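You operate a simulated robot arm through the tools that you are given. There is no shell and no other tool.

You run a simulated two-armed robot. Do the job below in one go: nothing can be reset, and whatever is moved stays where it is left.

Task
Soak the green-banded stone in the white tray and close the lid.
Fine: push the plug in and fill to the line with the tray's own button, without running over; leave the other tray dry and its plug out.

It is judged by the outcome, as a careful person would: the job done as asked, and still so three seconds after it is handed in. It fails if anything else is knocked over, pushed out of place, dropped, spilled or broken. Lids that push on must go on centred and level and be pressed home; caps that screw on are set level and turned clockwise until they are tight.

Robot
Two 7-joint arms with fingered hands on one trunk that stands fixed in place. Base frame: the origin is at the foot of the trunk, x ahead of it, y to its left, z up. Units: mm, degrees, N and s.
The left shoulder is at [20, 269, 1197], the right one opposite. Each reaches about 1298 mm from its shoulder. Payload 5 kg a hand.
Tool frame (each hand has its own): the origin (TCP) lies between the finger pads and is the grasp point; the fingertips stand 42 mm ahead of it; z points along the fingers, y is the line along which they close. The gripper opens to 208 mm; its body begins 119 mm behind the TCP. The gripper is a hand of 4 fingers: y runs from the thumb to the fingers, the wrist lies at [0, 0, -317] in the tool frame, and closing takes about 1.5 s.
Orientation is told as [roll, pitch, yaw] about the base's x, y, z axes, in that order, counted from this pose: with the fingers straight down and closing along the base's y, the tool's x points along the base's -x, its y along +y and its z along -z.

Tools
- The arms move only by the tool apply_moves. It takes "left_series", "right_series" or both (then of equal length, played together; a hand with none holds still); each is a list of rows, each a list of 3 entries, a list of its own where there are three numbers: the shift along the tool's x, y, z in mm, then the turn, a rotation vector about the tool's x, y, z in degrees, then the closure in counts, from 0 (fully open) to 255 (shut). In form: [[[dx, dy, dz], [wx, wy, wz], gripper], ...]. A call has 1 to 20 rows; each row is the pose to reach, as a shift and turn from the pose commanded when the call began, along the tool's axes at that moment. Each row takes 0.2 s and may step no farther than 50 mm and 8.6 degrees from the row before; otherwise, or with a gripper value out of range, the whole call is refused. Where a pose cannot be reached the arm comes as near as it can. A force on the tool above 90 N (or 10 N above the force at the start of the call, whichever is more), or a blocked arm, ends the call early, and 0.2 s more pass. The fingers move at their own pace (about 153 mm/s each) and stop on an object; they squeeze with about 30 N. The grip force told is the motor's: it shows also when the fingers shut on nothing. Time passes only in rows, and 0.2 s behind the last, so rows that repeat a pose let the fingers close. It gives the time, the measured TCP pose, the force on the tool (base axes), the opening and the grip force at its end, in the units of the frame above (readings bear some noise), with the torque about the TCP (base axes, N m) and any sound that the robot's microphone picked up.
- Cameras (640 x 400 px; columns grow to the right, rows downward): "scene" is now at [161.7, -16.3, 1474.5]; the picture's right is [-0.24, -0.97, 0.00], its down [-0.53, 0.13, -0.84] and it looks along [0.81, -0.20, -0.55] (base axes); focal length 271 px, centre (320, 200). "left" rides on the left gripper at [-93, 2, -146] in its tool frame; the picture's right is [-0.02, -1.00, 0.00], its down [0.84, -0.01, -0.54] and it looks along [0.54, -0.01, 0.84] (tool axes); focal length 280 px, centre (320, 200). "right" rides on the right gripper at [93, 1, -146] in its tool frame; the picture's right is [-0.02, 1.00, 0.00], its down [-0.84, -0.01, -0.54] and it looks along [-0.54, -0.01, 0.84] (tool axes); focal length 280 px, centre (320, 200). There is no depth. A picture from a camera that has moved, and an enlarged one, comes with that camera's place and axes in the base frame and with its lens. The place of the scene camera against the robot may be out by one fixed shift of up to 12 mm in any direction.
- capture(camera): a new picture of that camera. It takes no simulated time.
- slide_trunk(by): moves the trunk up (or, below 0, down) by that many mm; the arms and the scene camera ride with it, the base frame stays. It gives what a move gives, with no picture.
- hand_shape(shape, hand): the hand has 4 fingers and takes this shape, open, in about a second: jaw (thumb against the fingers, like two jaws); tri (thumb and two fingers); tip (a fingertip pinch); poke (one finger out to press); point (the index stretched); flat (the hand flat); cup (the hand cupped); fist (a fist). The gripper value then closes the fingers along that shape, each until it touches; the sizes above hold for jaw. It gives what a move gives, with no picture.
- turn_head(pan, tilt): turns the head with the scene camera to pan (to the left, within 80 degrees either way) and tilt (down, from -29 to 69), counted from straight ahead of the robot (the tilt from the chest, where the trunk bows). It gives what a move gives.
- enlarge(camera, box): a new picture of the part [left, top, right, bottom] of that camera's present view, enlarged. It takes no simulated time.
- sign_off(): hands the job in; it is judged then, once.

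Nothing tells you positions but the pictures and the camera data. Unless the task says otherwise, let go and move clear before handing in.

The tools are called after ">>>" as name(argument=value, ...) on one line, values as JSON. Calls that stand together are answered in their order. apply_moves: Moves the arms, as the interface text tells. Its arguments: {"type":"object","properties":{"left_series":{"type":"array"},"right_series":{"type":"array"}},"required":[]} The other tools are called the same way: slide_trunk (by) moves the trunk up or down; hand_shape (shape, hand) gives the hand a shape; turn_head (pan, tilt) turns the head that bears the scene camera; capture (camera) takes a picture; enlarge (camera, box) takes an enlarged picture of a part of a camera's view; sign_off () hands the job in.

At the start:

```text
t: 0.0
left_eef_pos: [454.6, 108.6, 1302.3]
left_orientation: [0.0, 0.0, -4.8]
left_wrist_force: [-0.6, 0.0, -0.4]
left_moment: [0.03, -0.04, 0.03]
left_grip_width: 208.0
left_finger_force: 0.0
left_shape: jaw
right_eef_pos: [574.8, -353.2, 1295.7]
right_orientation: [0.0, 0.0, -4.8]
right_wrist_force: [-0.5, 0.1, -0.4]
right_moment: [-0.03, -0.02, 0.01]
right_grip_width: 207.7
right_finger_force: 0.1
right_shape: jaw
trunk travel left (down, up): [-575.0, 46.0]
head pan, tilt (commanded): [-13.6, 33.2]
```

scene: 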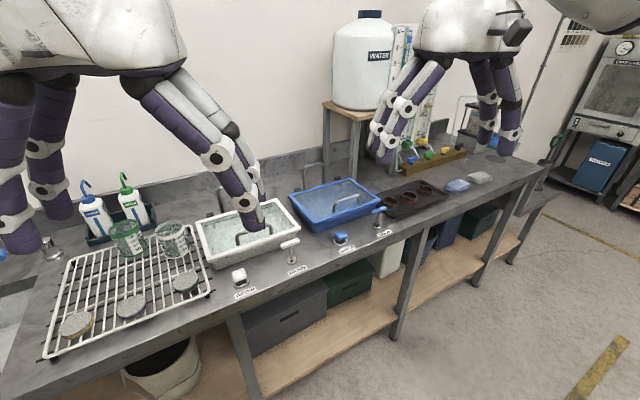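
right: 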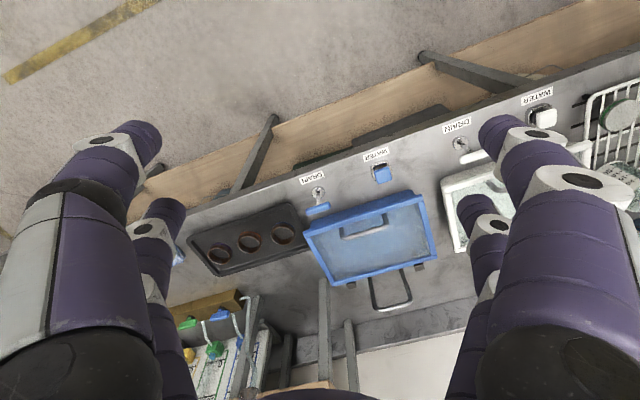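
left: 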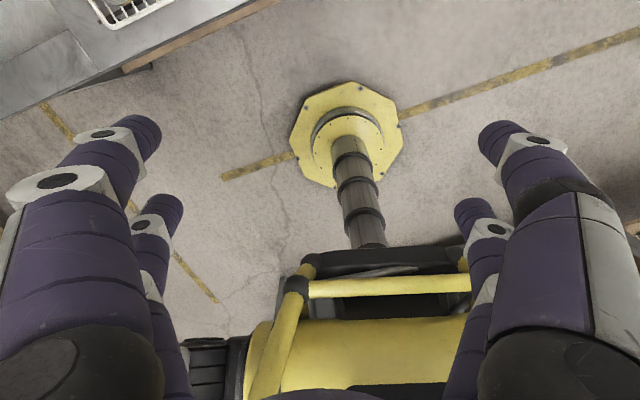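

I see a bench with a wire rack holding several stones, a white tray and a blue tray, each with a lid, a button and a drain plug lever. First I look closer at everything before moving.

>>> enlarge(camera="scene", box=[180, 180, 420, 330])

>>> enlarge(camera="scene", box=[20, 210, 260, 360])

>>> enlarge(camera="scene", box=[360, 120, 560, 245])

```text
2.67 times, centred on (300, 255) of scene
camera zoom: at [161.7, -16.3, 1474.5], right [-0.24, -0.97, 0.0], down [-0.53, 0.13, -0.84], along [0.81, -0.2, -0.55], focal length 722 px, centre (373, 53)
```

zoom: 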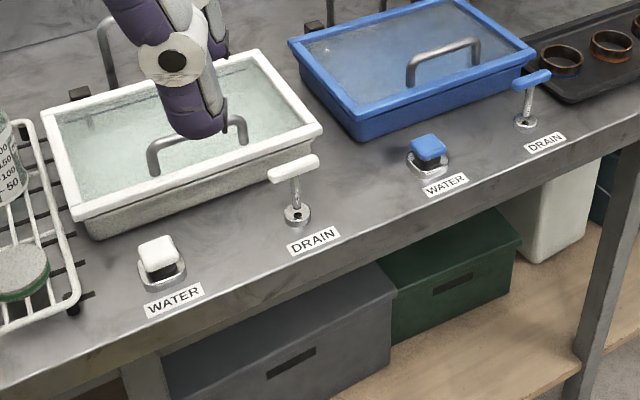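

```text
2.67 times, centred on (140, 285) of scene
camera zoom: at [161.7, -16.3, 1474.5], right [-0.24, -0.97, 0.0], down [-0.53, 0.13, -0.84], along [0.81, -0.2, -0.55], focal length 722 px, centre (800, -27)
```

zoom: 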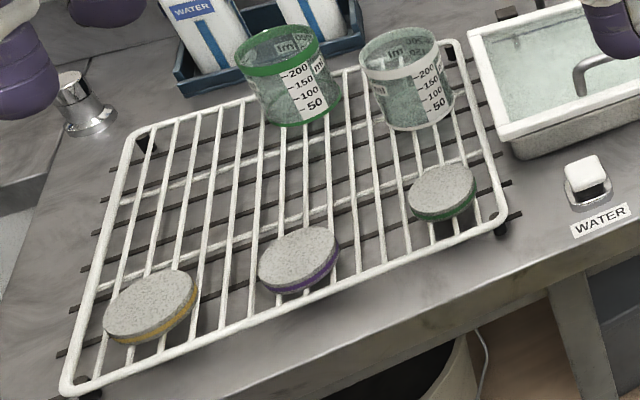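

```text
3.20 times, centred on (460, 182) of scene
camera zoom: at [161.7, -16.3, 1474.5], right [-0.24, -0.97, 0.0], down [-0.53, 0.13, -0.84], along [0.81, -0.2, -0.55], focal length 867 px, centre (-128, 256)
```

zoom: 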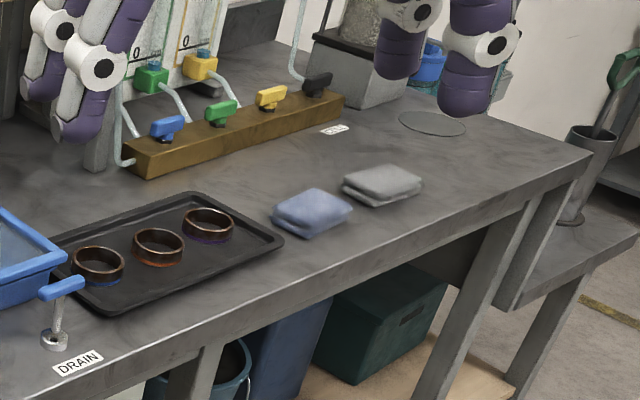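

The lids look hinged at the wall side with a bar handle, and the T-levers are the drain plugs. I clear the left hand to the left and bring the right hand over the trays for a better look.

>>> apply_moves(left_series=[[[0, 50, 0], [0, 0, 0], 0], [[0, 100, 0], [0, 0, 0], 0], [[0, 150, 0], [0, 0, 0], 0], [[0, 200, 0], [0, 0, 0], 0]], right_series=[[[0, 50, 0], [0, 0, 0], 0], [[0, 100, 0], [0, 0, -6], 0], [[0, 150, 0], [0, 0, -12], 0], [[0, 200, 0], [0, 0, -18], 0]])

>>> capture(camera="scene")

>>> capture(camera="right")

>>> capture(camera="left")

```text
t: 1.0
left_eef_pos: [470.1, 308.7, 1297.8]
left_orientation: [-0.2, -0.1, -4.7]
left_wrist_force: [-0.4, 1.8, -1.0]
left_moment: [-0.23, -0.09, 0.01]
left_grip_width: 208.1
left_finger_force: 0.0
left_shape: jaw
right_eef_pos: [590.4, -151.2, 1295.1]
right_orientation: [0.0, -0.1, 13.5]
right_wrist_force: [-1.5, 1.2, 0.7]
right_moment: [-0.27, -0.19, 0.0]
right_grip_width: 207.8
right_finger_force: 0.0
right_shape: jaw
trunk travel left (down, up): [-575.0, 46.0]
head pan, tilt (commanded): [-13.6, 33.2]
```

```text
taken
camera scene: at [160.3, -14.1, 1474.8], right [-0.24, -0.97, 0.0], down [-0.53, 0.13, -0.84], along [0.81, -0.2, -0.55], focal length 271 px, centre (320, 200)
```

scene: 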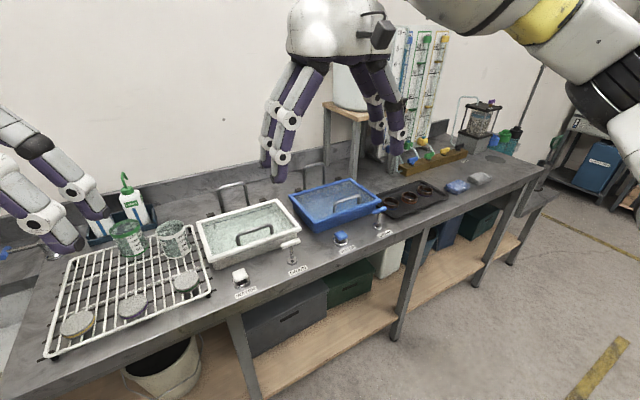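

```text
taken
camera right: at [499.9, -172.4, 1441.4], right [-0.22, 0.98, 0.0], down [0.82, 0.18, 0.54], along [0.53, 0.12, -0.84], focal length 280 px, centre (320, 200)
```

right: 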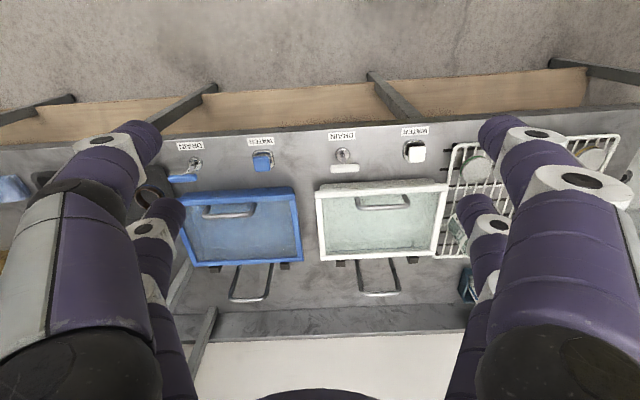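

```text
taken
camera left: at [562.6, 302.8, 1443.3], right [-0.07, -1.0, 0.0], down [-0.84, 0.06, 0.54], along [-0.54, 0.03, -0.84], focal length 280 px, centre (320, 200)
```

left: 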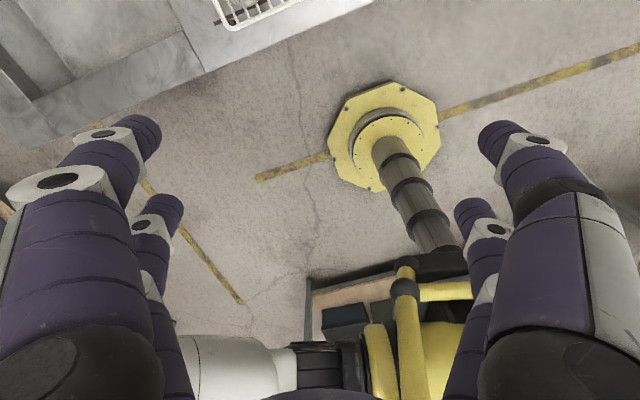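

The right camera now sees both trays nearly square on. I enlarge the white tray, its button and plug, and the stones.

>>> enlarge(camera="right", box=[300, 110, 460, 210])

>>> enlarge(camera="right", box=[300, 170, 480, 310])

>>> enlarge(camera="scene", box=[180, 160, 320, 310])

>>> enlarge(camera="right", box=[440, 100, 640, 280])

```text
4.00 times, centred on (380, 160) of right
camera zoom: at [499.9, -172.4, 1441.4], right [-0.22, 0.98, 0.0], down [0.82, 0.18, 0.54], along [0.53, 0.12, -0.84], focal length 1122 px, centre (80, 360)
```

zoom: 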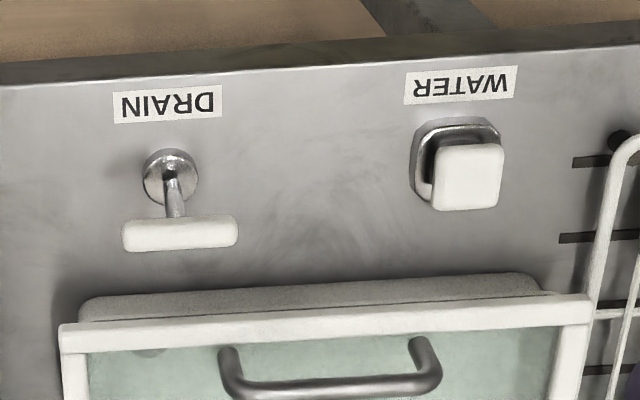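

```text
2.86 times, centred on (390, 240) of right
camera zoom: at [499.9, -172.4, 1441.4], right [-0.22, 0.98, 0.0], down [0.82, 0.18, 0.54], along [0.53, 0.12, -0.84], focal length 801 px, centre (120, 86)
```

zoom: 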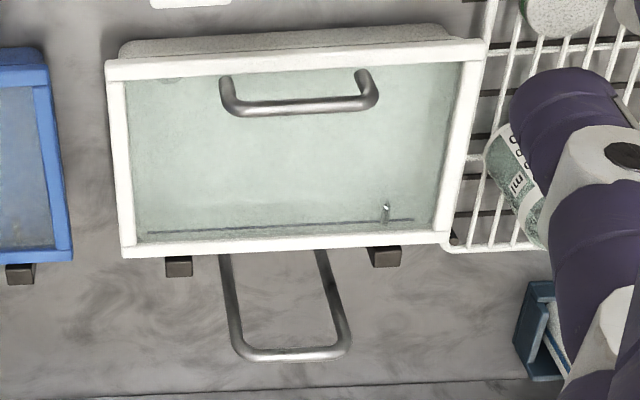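

```text
2.67 times, centred on (250, 235) of scene
camera zoom: at [160.3, -14.1, 1474.8], right [-0.24, -0.97, 0.0], down [-0.53, 0.13, -0.84], along [0.81, -0.2, -0.55], focal length 722 px, centre (507, 107)
```

zoom: 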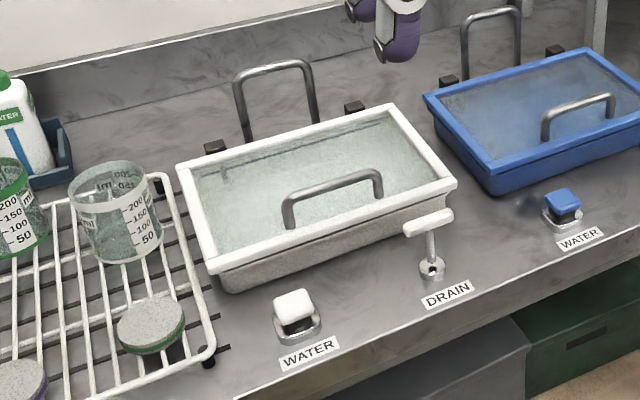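

```text
2.22 times, centred on (540, 190) of right
camera zoom: at [499.9, -172.4, 1441.4], right [-0.22, 0.98, 0.0], down [0.82, 0.18, 0.54], along [0.53, 0.12, -0.84], focal length 623 px, centre (-169, 222)
```

zoom: 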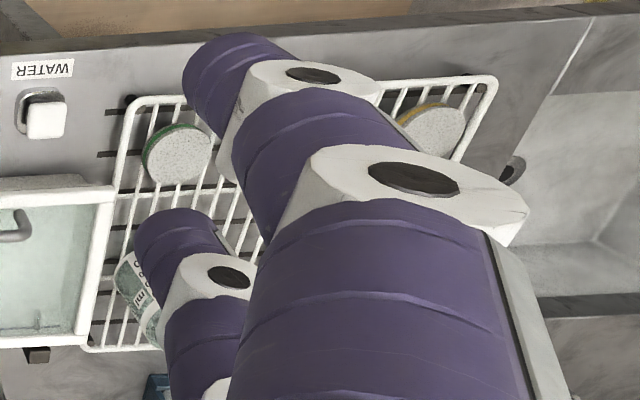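

The tray's lid is hinged at the back with a steel rest behind it. I shift the right hand left and lower to get a second view for triangulating, with the left hand moving further clear.

>>> apply_moves(left_series=[[[0, 40, 0], [0, 0, 0], 0], [[0, 80, 0], [0, 0, 0], 0], [[0, 120, 0], [0, 0, 0], 0], [[0, 160, 0], [0, 0, 0], 0], [[0, 160, 0], [0, 0, 0], 0]], right_series=[[[-10, 40, 20], [0, 0, -1], 0], [[-20, 80, 40], [0, 0, -2], 0], [[-30, 120, 60], [0, 0, -3], 0], [[-40, 160, 80], [0, 0, -3.5], 0], [[-50, 190, 100], [0, 0, -3.5], 0]])

>>> capture(camera="right")

>>> enlarge(camera="right", box=[200, 80, 440, 230])

>>> enlarge(camera="right", box=[200, 180, 440, 330])

```text
t: 2.2
left_eef_pos: [485.1, 469.7, 1298.9]
left_orientation: [-0.1, 0.1, -4.8]
left_wrist_force: [1.4, 1.3, -1.0]
left_moment: [-0.16, 0.11, 0.0]
left_grip_width: 207.7
left_finger_force: 0.0
left_shape: jaw
right_eef_pos: [599.6, 42.3, 1193.1]
right_orientation: [0.0, 0.1, 16.6]
right_wrist_force: [1.3, -0.6, 0.6]
right_moment: [-0.05, 0.08, 0.02]
right_grip_width: 207.8
right_finger_force: 0.0
right_shape: jaw
trunk travel left (down, up): [-575.0, 46.0]
head pan, tilt (commanded): [-13.6, 33.2]
```

```text
taken
camera right: at [509.5, 16.1, 1339.5], right [-0.27, 0.96, 0.0], down [0.81, 0.23, 0.54], along [0.52, 0.15, -0.84], focal length 280 px, centre (320, 200)
```

right: 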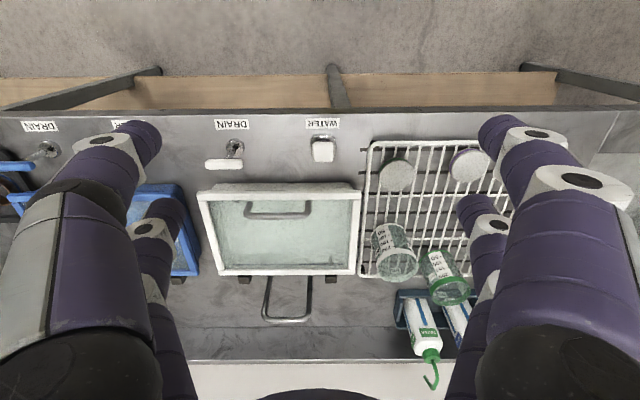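

```text
2.67 times, centred on (320, 155) of right
camera zoom: at [509.5, 16.1, 1339.5], right [-0.27, 0.96, 0.0], down [0.81, 0.23, 0.54], along [0.52, 0.15, -0.84], focal length 748 px, centre (320, 320)
```

zoom: 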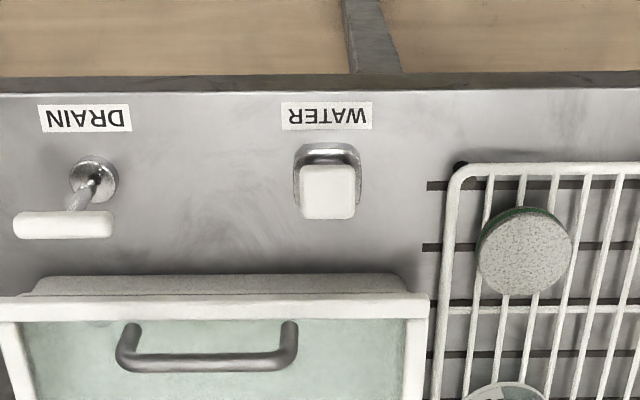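

```text
2.67 times, centred on (320, 255) of right
camera zoom: at [509.5, 16.1, 1339.5], right [-0.27, 0.96, 0.0], down [0.81, 0.23, 0.54], along [0.52, 0.15, -0.84], focal length 748 px, centre (320, 53)
```

zoom: 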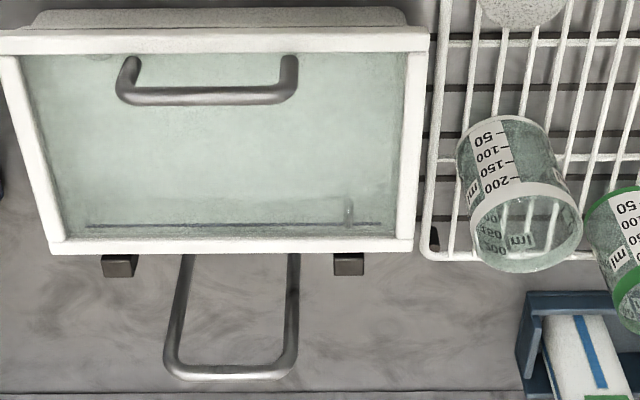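

The white tray's lid spans about 272 x 189 mm at z≈945, its bar handle is at about (787, 22, 969), the bench is at z≈884, and the stone lies near (715, 214). Before choosing how to work the lid I check what the hand shapes look like, in free air.

>>> hand_shape(hand="right", shape="tip")

>>> capture(camera="right")

>>> enlarge(camera="scene", box=[180, 40, 420, 240])

>>> hand_shape(hand="left", shape="poke")

>>> capture(camera="left")

>>> enlarge(camera="scene", box=[0, 100, 240, 300])

```text
t: 3.1
left_eef_pos: [484.5, 468.8, 1301.5]
left_orientation: [0.0, 0.0, -4.7]
left_wrist_force: [0.5, 0.2, 0.9]
left_moment: [-0.04, -0.04, 0.02]
left_grip_width: 207.8
left_finger_force: 0.0
left_shape: jaw
right_eef_pos: [598.7, 40.1, 1192.6]
right_orientation: [0.0, 0.1, 16.7]
right_wrist_force: [-0.5, -0.2, -0.8]
right_moment: [0.02, -0.01, -0.05]
right_grip_width: 207.9
right_finger_force: 0.0
right_shape: tip
trunk travel left (down, up): [-575.0, 46.0]
head pan, tilt (commanded): [-13.6, 33.2]
```

```text
taken
camera right: at [508.4, 15.0, 1340.4], right [-0.27, 0.96, 0.0], down [0.81, 0.23, 0.54], along [0.52, 0.15, -0.84], focal length 280 px, centre (320, 200)
```

right: 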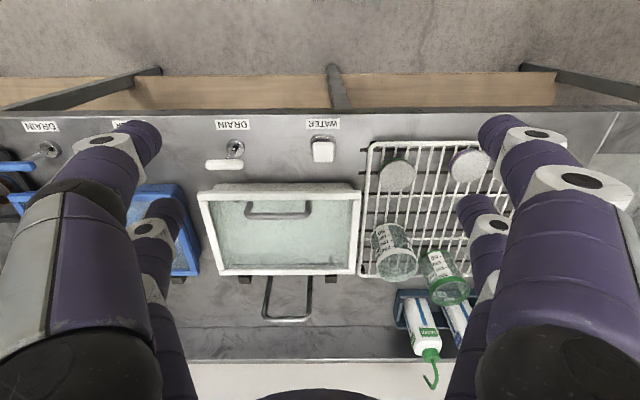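

```text
2.00 times, centred on (300, 140) of scene
camera zoom: at [161.5, -16.2, 1474.6], right [-0.24, -0.97, 0.0], down [-0.53, 0.13, -0.84], along [0.81, -0.2, -0.55], focal length 542 px, centre (360, 320)
```

zoom: 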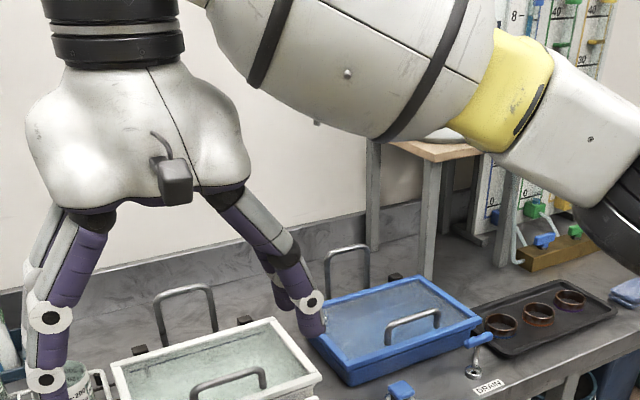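

```text
t: 4.0
left_eef_pos: [483.0, 468.1, 1301.4]
left_orientation: [-0.1, 0.0, -4.9]
left_wrist_force: [-0.8, 0.2, -0.5]
left_moment: [0.01, 0.02, -0.01]
left_grip_width: 0.0
left_finger_force: 0.1
left_shape: poke
right_eef_pos: [597.2, 40.8, 1194.3]
right_orientation: [0.1, 0.0, 16.6]
right_wrist_force: [0.0, -0.1, -0.4]
right_moment: [-0.01, -0.03, 0.0]
right_grip_width: 208.0
right_finger_force: 0.0
right_shape: tip
trunk travel left (down, up): [-575.0, 46.0]
head pan, tilt (commanded): [-13.6, 33.2]
```

```text
taken
camera left: at [577.0, 462.4, 1447.2], right [-0.07, -1.0, 0.0], down [-0.84, 0.06, 0.54], along [-0.54, 0.04, -0.84], focal length 280 px, centre (320, 200)
```

left: 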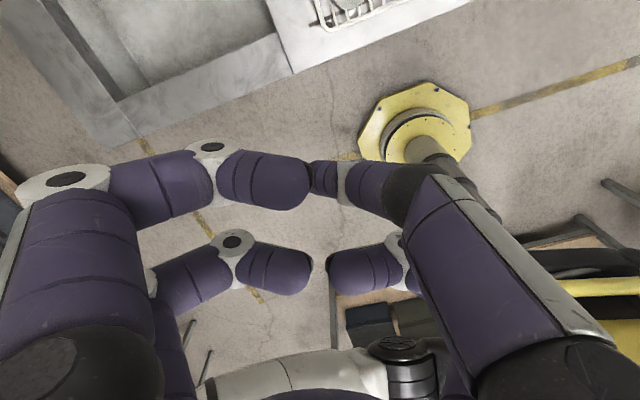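

```text
2.00 times, centred on (120, 200) of scene
camera zoom: at [161.6, -16.3, 1474.6], right [-0.24, -0.97, 0.0], down [-0.53, 0.13, -0.84], along [0.81, -0.2, -0.55], focal length 542 px, centre (720, 200)
```

zoom: 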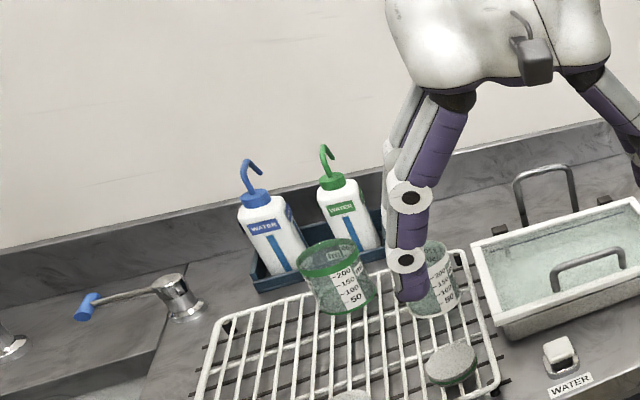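

The hand has two pairs of opposing fingers. I let the left hand settle and look again, and test the right hand's "tip" closing in free air.

>>> apply_moves(left_series=[[[0, 0, 0], [0, 0, 0], 0], [[0, 0, 0], [0, 0, 0], 0], [[0, 0, 0], [0, 0, 0], 0], [[0, 0, 0], [0, 0, 0], 0]], right_series=[[[0, 0, 0], [0, 0, 0], 140], [[0, 0, 0], [0, 0, 0], 140], [[0, 0, 0], [0, 0, 0], 140], [[0, 0, 0], [0, 0, 0], 140]])

>>> capture(camera="left")

>>> capture(camera="right")

>>> capture(camera="scene")

```text
t: 5.0
left_eef_pos: [484.4, 467.9, 1301.3]
left_orientation: [0.0, 0.0, -4.9]
left_wrist_force: [-0.1, 0.6, -0.4]
left_moment: [-0.03, -0.03, -0.02]
left_grip_width: 0.0
left_finger_force: 0.1
left_shape: poke
right_eef_pos: [599.2, 40.3, 1193.7]
right_orientation: [0.1, 0.1, 16.7]
right_wrist_force: [-0.5, -0.5, 0.5]
right_moment: [0.01, -0.03, 0.01]
right_grip_width: 94.4
right_finger_force: 0.0
right_shape: tip
trunk travel left (down, up): [-575.0, 46.0]
head pan, tilt (commanded): [-13.6, 33.2]
```

```text
taken
camera left: at [577.1, 462.4, 1447.1], right [-0.07, -1.0, 0.0], down [-0.84, 0.06, 0.54], along [-0.54, 0.04, -0.84], focal length 280 px, centre (320, 200)
```

left: 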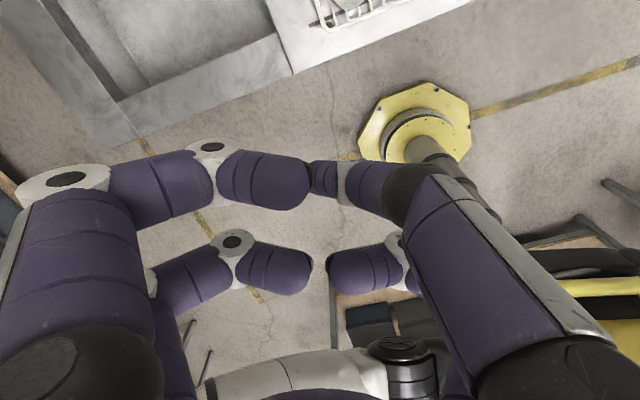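

```text
taken
camera right: at [508.7, 15.1, 1340.2], right [-0.27, 0.96, 0.0], down [0.81, 0.23, 0.54], along [0.52, 0.15, -0.84], focal length 280 px, centre (320, 200)
```

right: 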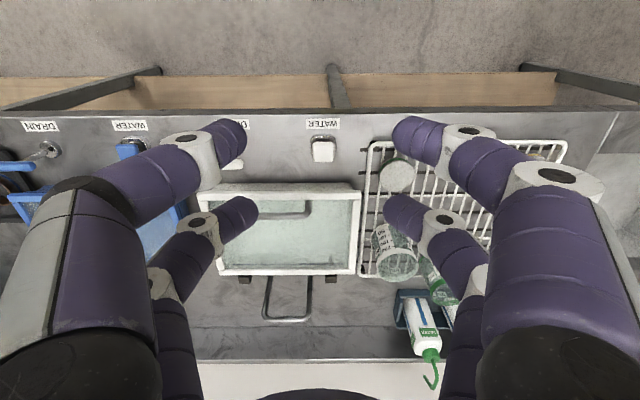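

```text
taken
camera scene: at [161.8, -16.3, 1474.5], right [-0.24, -0.97, 0.0], down [-0.53, 0.13, -0.84], along [0.81, -0.2, -0.55], focal length 271 px, centre (320, 200)
```

scene: 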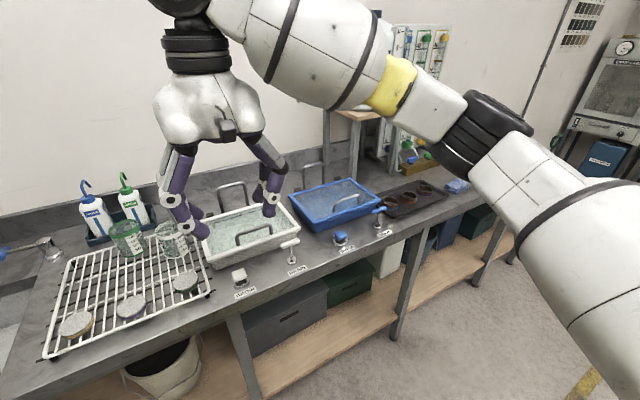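

Both rows of fingers close together in these shapes. I look at the left hand's poke shape from the side with the head turned to it.

>>> turn_head(pan=35, tilt=20)

>>> capture(camera="scene")

```text
t: 6.2
left_eef_pos: [483.7, 467.1, 1300.9]
left_orientation: [0.0, 0.0, -4.8]
left_wrist_force: [-0.5, 0.7, 1.1]
left_moment: [0.0, -0.01, 0.0]
left_grip_width: 0.0
left_finger_force: 0.0
left_shape: poke
right_eef_pos: [598.7, 40.5, 1193.3]
right_orientation: [0.1, 0.0, 16.6]
right_wrist_force: [0.4, 0.5, 0.5]
right_moment: [0.01, 0.01, -0.03]
right_grip_width: 94.8
right_finger_force: 0.1
right_shape: tip
trunk travel left (down, up): [-575.0, 46.0]
head pan, tilt (commanded): [35.0, 20.0]
```

```text
taken
camera scene: at [151.6, 58.1, 1495.6], right [0.57, -0.82, 0.0], down [-0.28, -0.2, -0.94], along [0.77, 0.54, -0.34], focal length 271 px, centre (320, 200)
```

scene: 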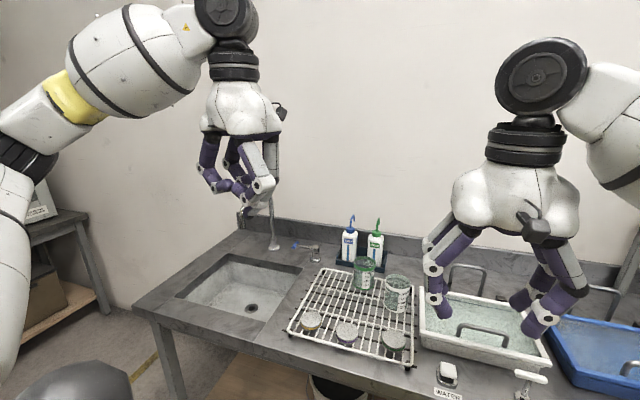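

>>> enlarge(camera="scene", box=[180, 100, 310, 230])

>>> enlarge(camera="scene", box=[400, 160, 620, 400])

```text
3.08 times, centred on (245, 165) of scene
camera zoom: at [151.6, 58.1, 1495.6], right [0.57, -0.82, 0.0], down [-0.28, -0.2, -0.94], along [0.77, 0.54, -0.34], focal length 834 px, centre (551, 308)
```

zoom: 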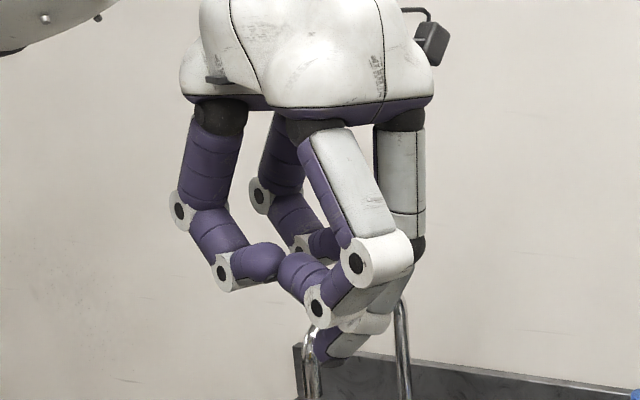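

```text
1.67 times, centred on (510, 280) of scene
camera zoom: at [151.6, 58.1, 1495.6], right [0.57, -0.82, 0.0], down [-0.28, -0.2, -0.94], along [0.77, 0.54, -0.34], focal length 452 px, centre (3, 67)
```

zoom: 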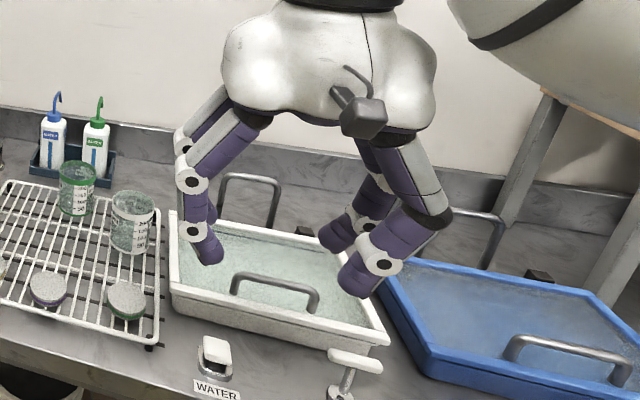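

Bench top is at z≈884; the white plug's T-handle is at (724, -74, 955), the white button top at (684, 70, 910), and the green stone's top at (687, 200, 918). Next I put the right hand in poke shape and bring it over the white plug.

>>> hand_shape(hand="right", shape="poke")

>>> turn_head(pan=0, tilt=33)

>>> apply_moves(right_series=[[[-17.5, -29, 20], [0, 0, 0], 0], [[-35, -58, 40], [0, 0, 0], 0], [[-52.5, -87, 60], [0, 0, 0], 0], [[-70, -116, 80], [0, 0, 0], 0], [[-87.4, -145.5, 100], [0, 0, 0], 0], [[-87.4, -145.5, 130], [0, 0, 0], 0], [[-87.4, -145.5, 130], [0, 0, 0], 0]])

>>> capture(camera="right")

>>> capture(camera="scene")

```text
t: 7.1
left_eef_pos: [483.9, 468.4, 1301.6]
left_orientation: [0.0, 0.1, -4.7]
left_wrist_force: [-0.1, 0.8, -0.5]
left_moment: [-0.01, -0.02, -0.02]
left_grip_width: 0.1
left_finger_force: 0.0
left_shape: poke
right_eef_pos: [599.3, 40.7, 1192.8]
right_orientation: [0.1, 0.0, 16.7]
right_wrist_force: [0.1, 0.1, -0.4]
right_moment: [-0.02, -0.01, 0.0]
right_grip_width: 0.0
right_finger_force: 0.0
right_shape: poke
trunk travel left (down, up): [-575.0, 46.0]
head pan, tilt (commanded): [35.0, 20.0]
```

```text
t: 8.1
left_eef_pos: [484.1, 467.9, 1301.5]
left_orientation: [0.0, -0.1, -4.8]
left_wrist_force: [-0.6, 1.4, -0.5]
left_moment: [0.0, 0.02, 0.02]
left_grip_width: 0.0
left_finger_force: 0.1
left_shape: poke
right_eef_pos: [597.9, 40.6, 1192.6]
right_orientation: [0.1, 0.0, 16.8]
right_wrist_force: [-0.1, 0.0, 0.2]
right_moment: [-0.01, 0.01, 0.0]
right_grip_width: 0.1
right_finger_force: 0.0
right_shape: poke
trunk travel left (down, up): [-575.0, 46.0]
head pan, tilt (commanded): [0.0, 33.0]
```

```text
t: 9.7
left_eef_pos: [484.6, 467.7, 1300.4]
left_orientation: [0.0, 0.0, -4.7]
left_wrist_force: [0.2, -0.5, 0.5]
left_moment: [0.04, -0.04, 0.0]
left_grip_width: 0.0
left_finger_force: 0.1
left_shape: poke
right_eef_pos: [722.5, -70.5, 1062.5]
right_orientation: [0.1, 0.1, 16.8]
right_wrist_force: [0.1, 0.1, 0.4]
right_moment: [0.02, -0.04, -0.04]
right_grip_width: 0.0
right_finger_force: 0.0
right_shape: poke
trunk travel left (down, up): [-575.0, 46.0]
head pan, tilt (commanded): [0.0, 33.0]
```

```text
taken
camera right: at [631.4, -97.7, 1210.0], right [-0.27, 0.96, 0.0], down [0.81, 0.23, 0.54], along [0.52, 0.15, -0.84], focal length 280 px, centre (320, 200)
```

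right: 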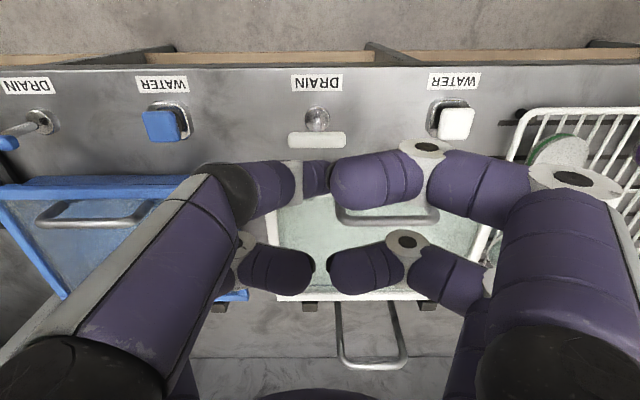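

```text
taken
camera scene: at [164.1, 4.3, 1475.0], right [0.0, -1.0, 0.0], down [-0.54, 0.0, -0.84], along [0.84, 0.0, -0.54], focal length 271 px, centre (320, 200)
```

scene: 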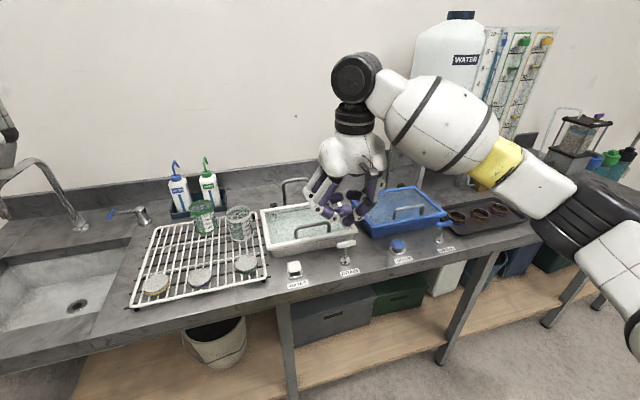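

>>> enlarge(camera="right", box=[220, 80, 420, 220])

>>> enlarge(camera="scene", box=[280, 130, 420, 290])

```text
2.86 times, centred on (320, 150) of right
camera zoom: at [631.4, -97.7, 1210.0], right [-0.27, 0.96, 0.0], down [0.81, 0.23, 0.54], along [0.52, 0.15, -0.84], focal length 801 px, centre (320, 343)
```

zoom: 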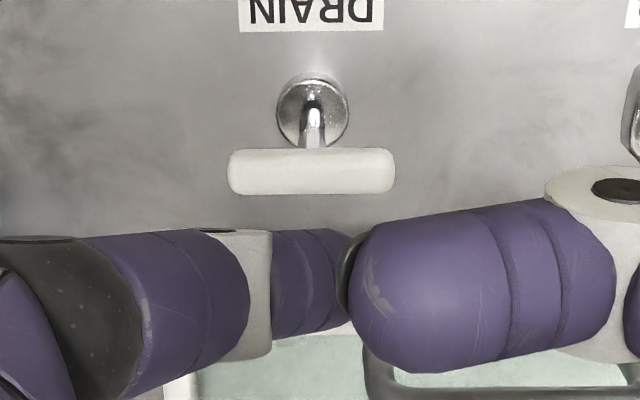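

```text
2.50 times, centred on (350, 210) of scene
camera zoom: at [164.1, 4.3, 1475.0], right [0.0, -1.0, 0.0], down [-0.54, 0.0, -0.84], along [0.84, 0.0, -0.54], focal length 677 px, centre (245, 175)
```

zoom: 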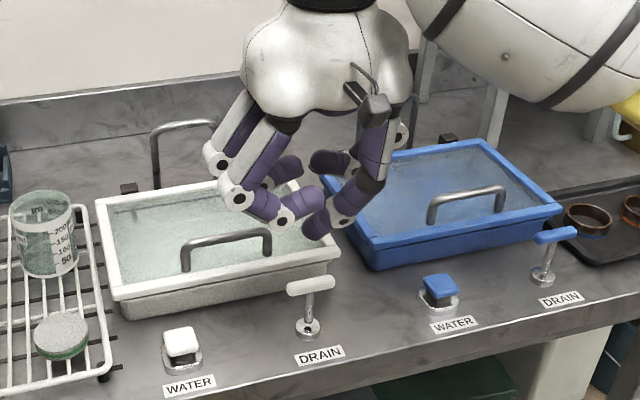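

The poking finger's tip sits roughly 40 mm ahead of the grasp point and about 10 mm forward of it. I shift over the plug's stem and come lower, then check alignment.

>>> apply_moves(right_series=[[[5, -4, 20], [0, 0, 0], 0], [[9.4, -7, 42], [0, 0, 0], 0], [[9.4, -7, 42], [0, 0, 0], 0]])

>>> capture(camera="right")

>>> enlarge(camera="scene", box=[290, 170, 400, 290])

```text
t: 10.5
left_eef_pos: [484.2, 467.9, 1302.0]
left_orientation: [0.0, 0.0, -4.7]
left_wrist_force: [-0.6, -0.2, -0.2]
left_moment: [-0.02, -0.03, 0.02]
left_grip_width: 0.4
left_finger_force: 0.0
left_shape: poke
right_eef_pos: [713.5, -80.8, 1021.2]
right_orientation: [0.1, 0.0, 16.7]
right_wrist_force: [-0.6, 0.6, -0.3]
right_moment: [-0.01, -0.04, -0.04]
right_grip_width: 0.2
right_finger_force: 0.0
right_shape: poke
trunk travel left (down, up): [-575.0, 46.0]
head pan, tilt (commanded): [0.0, 33.0]
```

```text
taken
camera right: at [624.3, -107.1, 1167.8], right [-0.27, 0.96, 0.0], down [0.81, 0.23, 0.54], along [0.52, 0.15, -0.84], focal length 280 px, centre (320, 200)
```

right: 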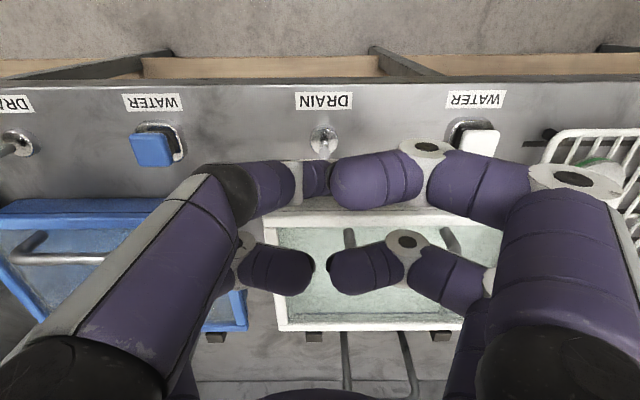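

```text
3.33 times, centred on (345, 230) of scene
camera zoom: at [164.1, 4.7, 1474.9], right [0.0, -1.0, 0.0], down [-0.54, 0.0, -0.84], along [0.84, 0.0, -0.54], focal length 903 px, centre (237, 100)
```

zoom: 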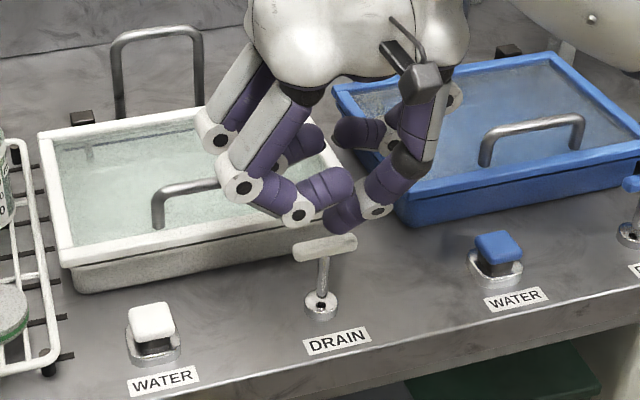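

Tip looks aligned front-to-back but about 6 mm to the right of the stem. I correct that and lower gently until I feel contact.

>>> apply_moves(right_series=[[[0, 6, 0], [0, 0, 0], 0], [[0, 6, 5], [0, 0, 0], 0], [[0, 6, 10], [0, 0, 0], 0], [[0, 6, 14], [0, 0, 0], 0], [[0, 6, 18], [0, 0, 0], 0]])

>>> enlarge(camera="scene", box=[290, 170, 400, 290])

```text
t: 11.7
left_eef_pos: [483.1, 468.0, 1301.0]
left_orientation: [0.0, 0.0, -4.8]
left_wrist_force: [0.1, 0.8, 0.3]
left_moment: [0.0, 0.0, -0.01]
left_grip_width: 0.0
left_finger_force: 0.0
left_shape: poke
right_eef_pos: [714.1, -75.6, 1006.3]
right_orientation: [0.1, -0.1, 16.7]
right_wrist_force: [0.5, 0.3, -0.5]
right_moment: [-0.02, -0.01, 0.01]
right_grip_width: 0.0
right_finger_force: 0.0
right_shape: poke
trunk travel left (down, up): [-575.0, 46.0]
head pan, tilt (commanded): [0.0, 33.0]
```

```text
3.33 times, centred on (345, 230) of scene
camera zoom: at [164.4, 4.8, 1474.8], right [0.0, -1.0, 0.0], down [-0.54, 0.0, -0.84], along [0.84, 0.0, -0.54], focal length 903 px, centre (237, 100)
```

zoom: 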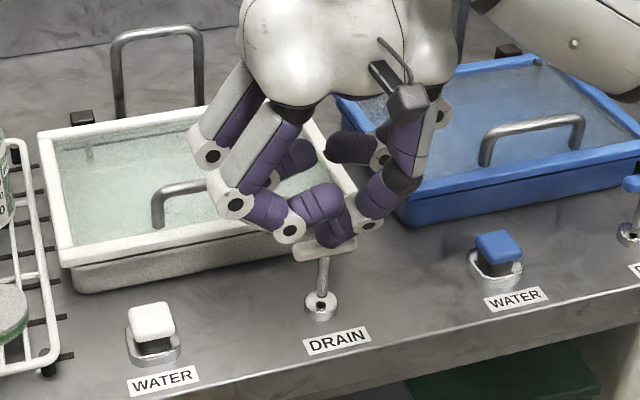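

No contact yet, the tip is just above the T-bar. Lowering further.

>>> apply_moves(right_series=[[[0, 1, 4], [0, 0, 0], 0], [[0, 2, 8], [0, 0, 0], 0], [[0, 2, 12], [0, 0, 0], 0]])

>>> enlarge(camera="scene", box=[290, 170, 400, 290])

>>> enlarge(camera="right", box=[220, 80, 420, 220])

```text
t: 12.5
left_eef_pos: [483.4, 467.8, 1302.2]
left_orientation: [0.0, 0.0, -4.8]
left_wrist_force: [0.0, 0.2, 0.2]
left_moment: [0.0, -0.02, 0.0]
left_grip_width: 0.1
left_finger_force: 0.0
left_shape: poke
right_eef_pos: [713.6, -73.3, 993.3]
right_orientation: [0.0, 0.0, 16.8]
right_wrist_force: [-0.2, 0.3, -0.2]
right_moment: [0.01, 0.02, 0.0]
right_grip_width: 0.0
right_finger_force: 0.1
right_shape: poke
trunk travel left (down, up): [-575.0, 46.0]
head pan, tilt (commanded): [0.0, 33.0]
```

```text
3.33 times, centred on (345, 230) of scene
camera zoom: at [164.3, 4.7, 1474.8], right [0.0, -1.0, 0.0], down [-0.54, 0.0, -0.84], along [0.84, 0.0, -0.54], focal length 903 px, centre (237, 100)
```

zoom: 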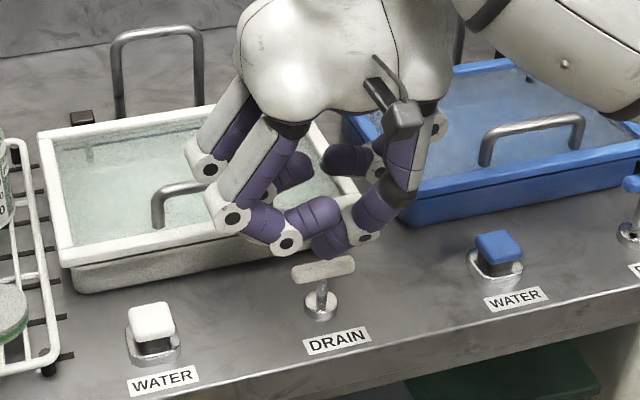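

```text
2.86 times, centred on (320, 150) of right
camera zoom: at [624.6, -99.2, 1140.2], right [-0.27, 0.96, 0.0], down [0.81, 0.23, 0.54], along [0.52, 0.15, -0.84], focal length 801 px, centre (320, 343)
```

zoom: 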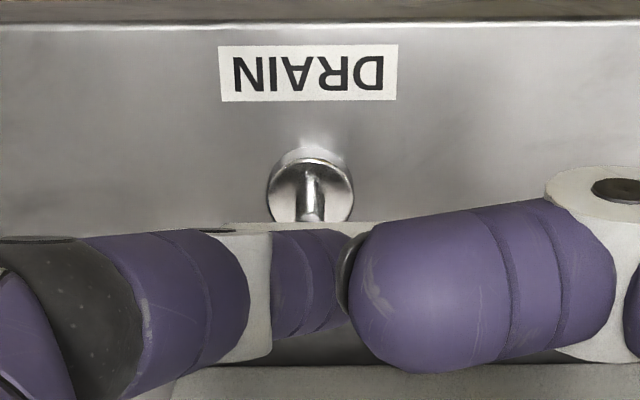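

The T-handle went down about 20 mm with the push. I keep lowering to press it home and feel for the stop.

>>> apply_moves(right_series=[[[0, 0, 4], [0, 0, 0], 0], [[0, 0, 8], [0, 0, 0], 0], [[0, 0, 11], [0, 0, 0], 0], [[0, 0, 14], [0, 0, 0], 0]])

>>> enlarge(camera="scene", box=[290, 170, 400, 290])

```text
t: 13.5
left_eef_pos: [483.6, 466.9, 1301.4]
left_orientation: [0.0, 0.0, -4.7]
left_wrist_force: [0.3, 0.2, 0.3]
left_moment: [-0.02, 0.02, 0.01]
left_grip_width: 0.1
left_finger_force: 0.1
left_shape: poke
right_eef_pos: [715.3, -73.1, 979.9]
right_orientation: [0.1, 0.1, 16.6]
right_wrist_force: [-0.3, -0.6, -0.7]
right_moment: [0.01, 0.0, -0.03]
right_grip_width: 0.0
right_finger_force: 0.0
right_shape: poke
trunk travel left (down, up): [-575.0, 46.0]
head pan, tilt (commanded): [0.0, 33.0]
```

```text
3.33 times, centred on (345, 230) of scene
camera zoom: at [164.4, 4.7, 1474.8], right [0.0, -1.0, 0.0], down [-0.54, 0.0, -0.84], along [0.84, 0.0, -0.54], focal length 903 px, centre (237, 100)
```

zoom: 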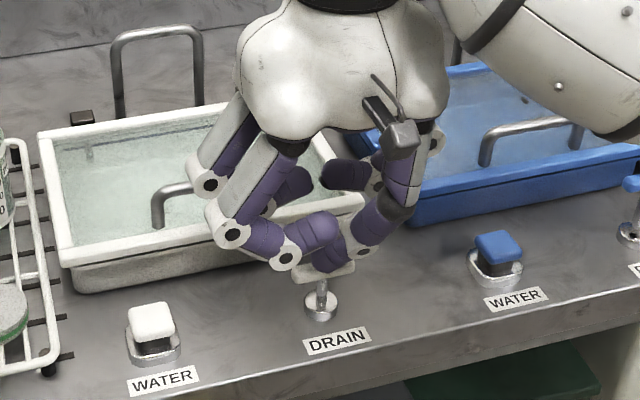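

>>> apply_moves(right_series=[[[0, 0, 3], [0, 0, 0], 0], [[0, 0, 6], [0, 0, 0], 0], [[0, 0, 9], [0, 0, 0], 0]])

>>> enlarge(camera="scene", box=[290, 170, 400, 290])

```text
t: 14.3
left_eef_pos: [482.9, 466.9, 1303.5]
left_orientation: [0.0, 0.0, -4.7]
left_wrist_force: [0.2, 0.2, -0.8]
left_moment: [0.0, 0.01, 0.01]
left_grip_width: 0.1
left_finger_force: 0.1
left_shape: poke
right_eef_pos: [713.7, -73.6, 974.3]
right_orientation: [0.0, -0.2, 16.7]
right_wrist_force: [-3.3, -8.7, 33.1]
right_moment: [-0.29, 0.06, -0.05]
right_grip_width: 0.1
right_finger_force: 0.0
right_shape: poke
trunk travel left (down, up): [-575.0, 46.0]
head pan, tilt (commanded): [0.0, 33.0]
```

```text
3.33 times, centred on (345, 230) of scene
camera zoom: at [162.4, 4.3, 1475.5], right [0.0, -1.0, 0.0], down [-0.54, 0.0, -0.84], along [0.84, 0.0, -0.54], focal length 903 px, centre (237, 100)
```

zoom: 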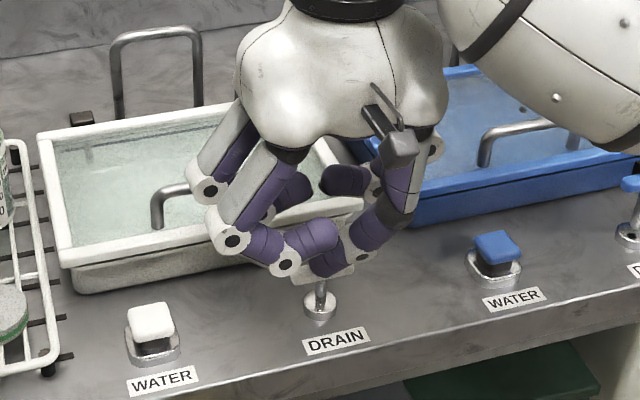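

I feel a firm stop at 33 N. One slightly firmer push to be sure it is home, then I lift off and check it stays down.

>>> apply_moves(right_series=[[[0, 0, 2], [0, 0, 0], 0], [[0, 0, 3], [0, 0, 0], 0], [[0, 0, 3], [0, 0, 0], 0]])

>>> apply_moves(right_series=[[[0, 0, -20], [0, 0, 0], 0], [[0, 0, -60], [0, 0, 0], 0], [[0, 0, -100], [0, 0, 0], 0], [[30, -50, -130], [0, 0, 0], 0], [[30, -80, -160], [0, 0, 0], 0]])

>>> capture(camera="right")

>>> enlarge(camera="scene", box=[220, 170, 420, 310])

```text
t: 15.1
left_eef_pos: [481.2, 468.5, 1303.5]
left_orientation: [0.0, -0.2, -4.9]
left_wrist_force: [-1.4, 0.3, 0.2]
left_moment: [-0.02, 0.0, 0.0]
left_grip_width: 0.0
left_finger_force: 0.0
left_shape: poke
right_eef_pos: [711.0, -73.7, 971.5]
right_orientation: [0.1, -0.2, 16.5]
right_wrist_force: [-9.3, -17.3, 51.3]
right_moment: [-0.34, 0.16, -0.01]
right_grip_width: 0.0
right_finger_force: 0.0
right_shape: poke
trunk travel left (down, up): [-575.0, 46.0]
head pan, tilt (commanded): [0.0, 33.0]
```

```text
refused: row 4 steps farther than a row can; nothing moved
```

```text
taken
camera right: at [621.2, -100.2, 1117.4], right [-0.27, 0.96, 0.0], down [0.81, 0.23, 0.54], along [0.52, 0.15, -0.84], focal length 280 px, centre (320, 200)
```

right: 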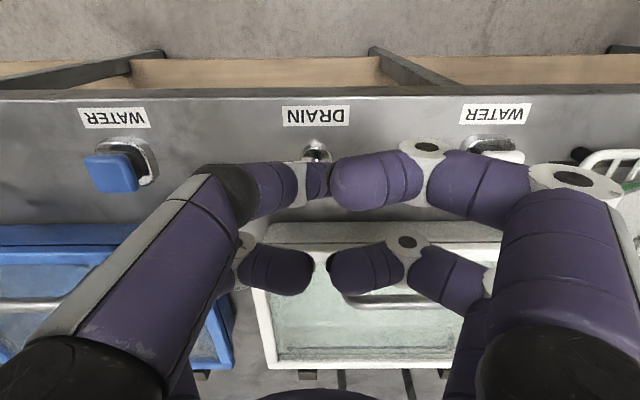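

```text
2.86 times, centred on (320, 240) of scene
camera zoom: at [161.2, 3.9, 1475.4], right [0.0, -1.0, 0.0], down [-0.54, 0.0, -0.84], along [0.84, 0.0, -0.54], focal length 774 px, centre (320, 86)
```

zoom: 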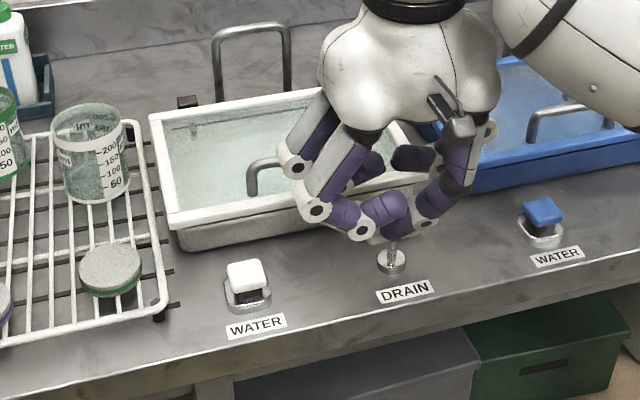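

The stop holds at 51 N, so the plug is home. I lift straight up and move away to look.

>>> apply_moves(right_series=[[[0, 0, -20], [0, 0, 0], 0], [[0, 0, -60], [0, 0, 0], 0], [[0, 0, -105], [0, 0, 0], 0], [[20, -30, -130], [0, 0, 0], 0], [[40, -60, -155], [0, 0, 0], 0]])

>>> capture(camera="right")

>>> enlarge(camera="scene", box=[220, 170, 420, 310])

```text
t: 16.3
left_eef_pos: [483.8, 468.5, 1301.9]
left_orientation: [0.1, -0.2, -4.7]
left_wrist_force: [-1.1, -0.1, 0.0]
left_moment: [-0.03, -0.14, 0.0]
left_grip_width: 0.0
left_finger_force: 0.1
left_shape: poke
right_eef_pos: [691.1, -141.1, 1121.8]
right_orientation: [0.0, 0.1, 16.7]
right_wrist_force: [0.0, 0.5, 0.4]
right_moment: [-0.06, -0.05, -0.01]
right_grip_width: 0.0
right_finger_force: 0.0
right_shape: poke
trunk travel left (down, up): [-575.0, 46.0]
head pan, tilt (commanded): [0.0, 33.0]
```

```text
taken
camera right: at [601.5, -168.1, 1267.9], right [-0.27, 0.96, 0.0], down [0.81, 0.23, 0.54], along [0.52, 0.15, -0.84], focal length 280 px, centre (320, 200)
```

right: 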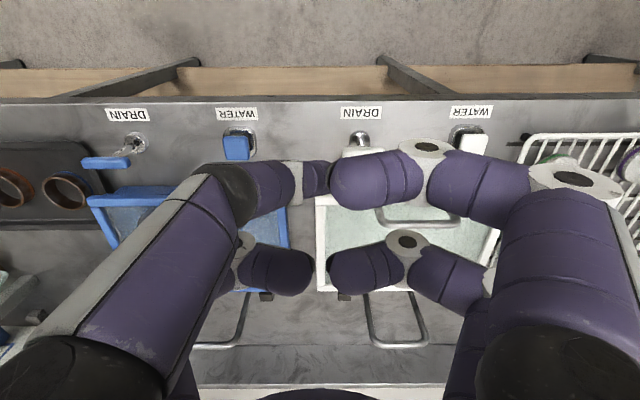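

```text
2.86 times, centred on (320, 240) of scene
camera zoom: at [163.6, 4.8, 1474.9], right [0.0, -1.0, 0.0], down [-0.54, 0.0, -0.84], along [0.84, 0.0, -0.54], focal length 774 px, centre (320, 86)
```

zoom: 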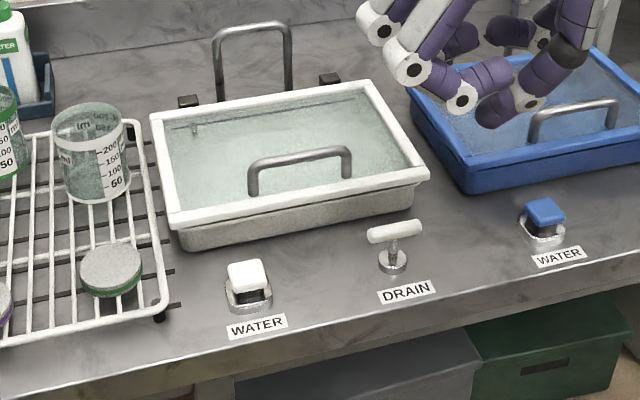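

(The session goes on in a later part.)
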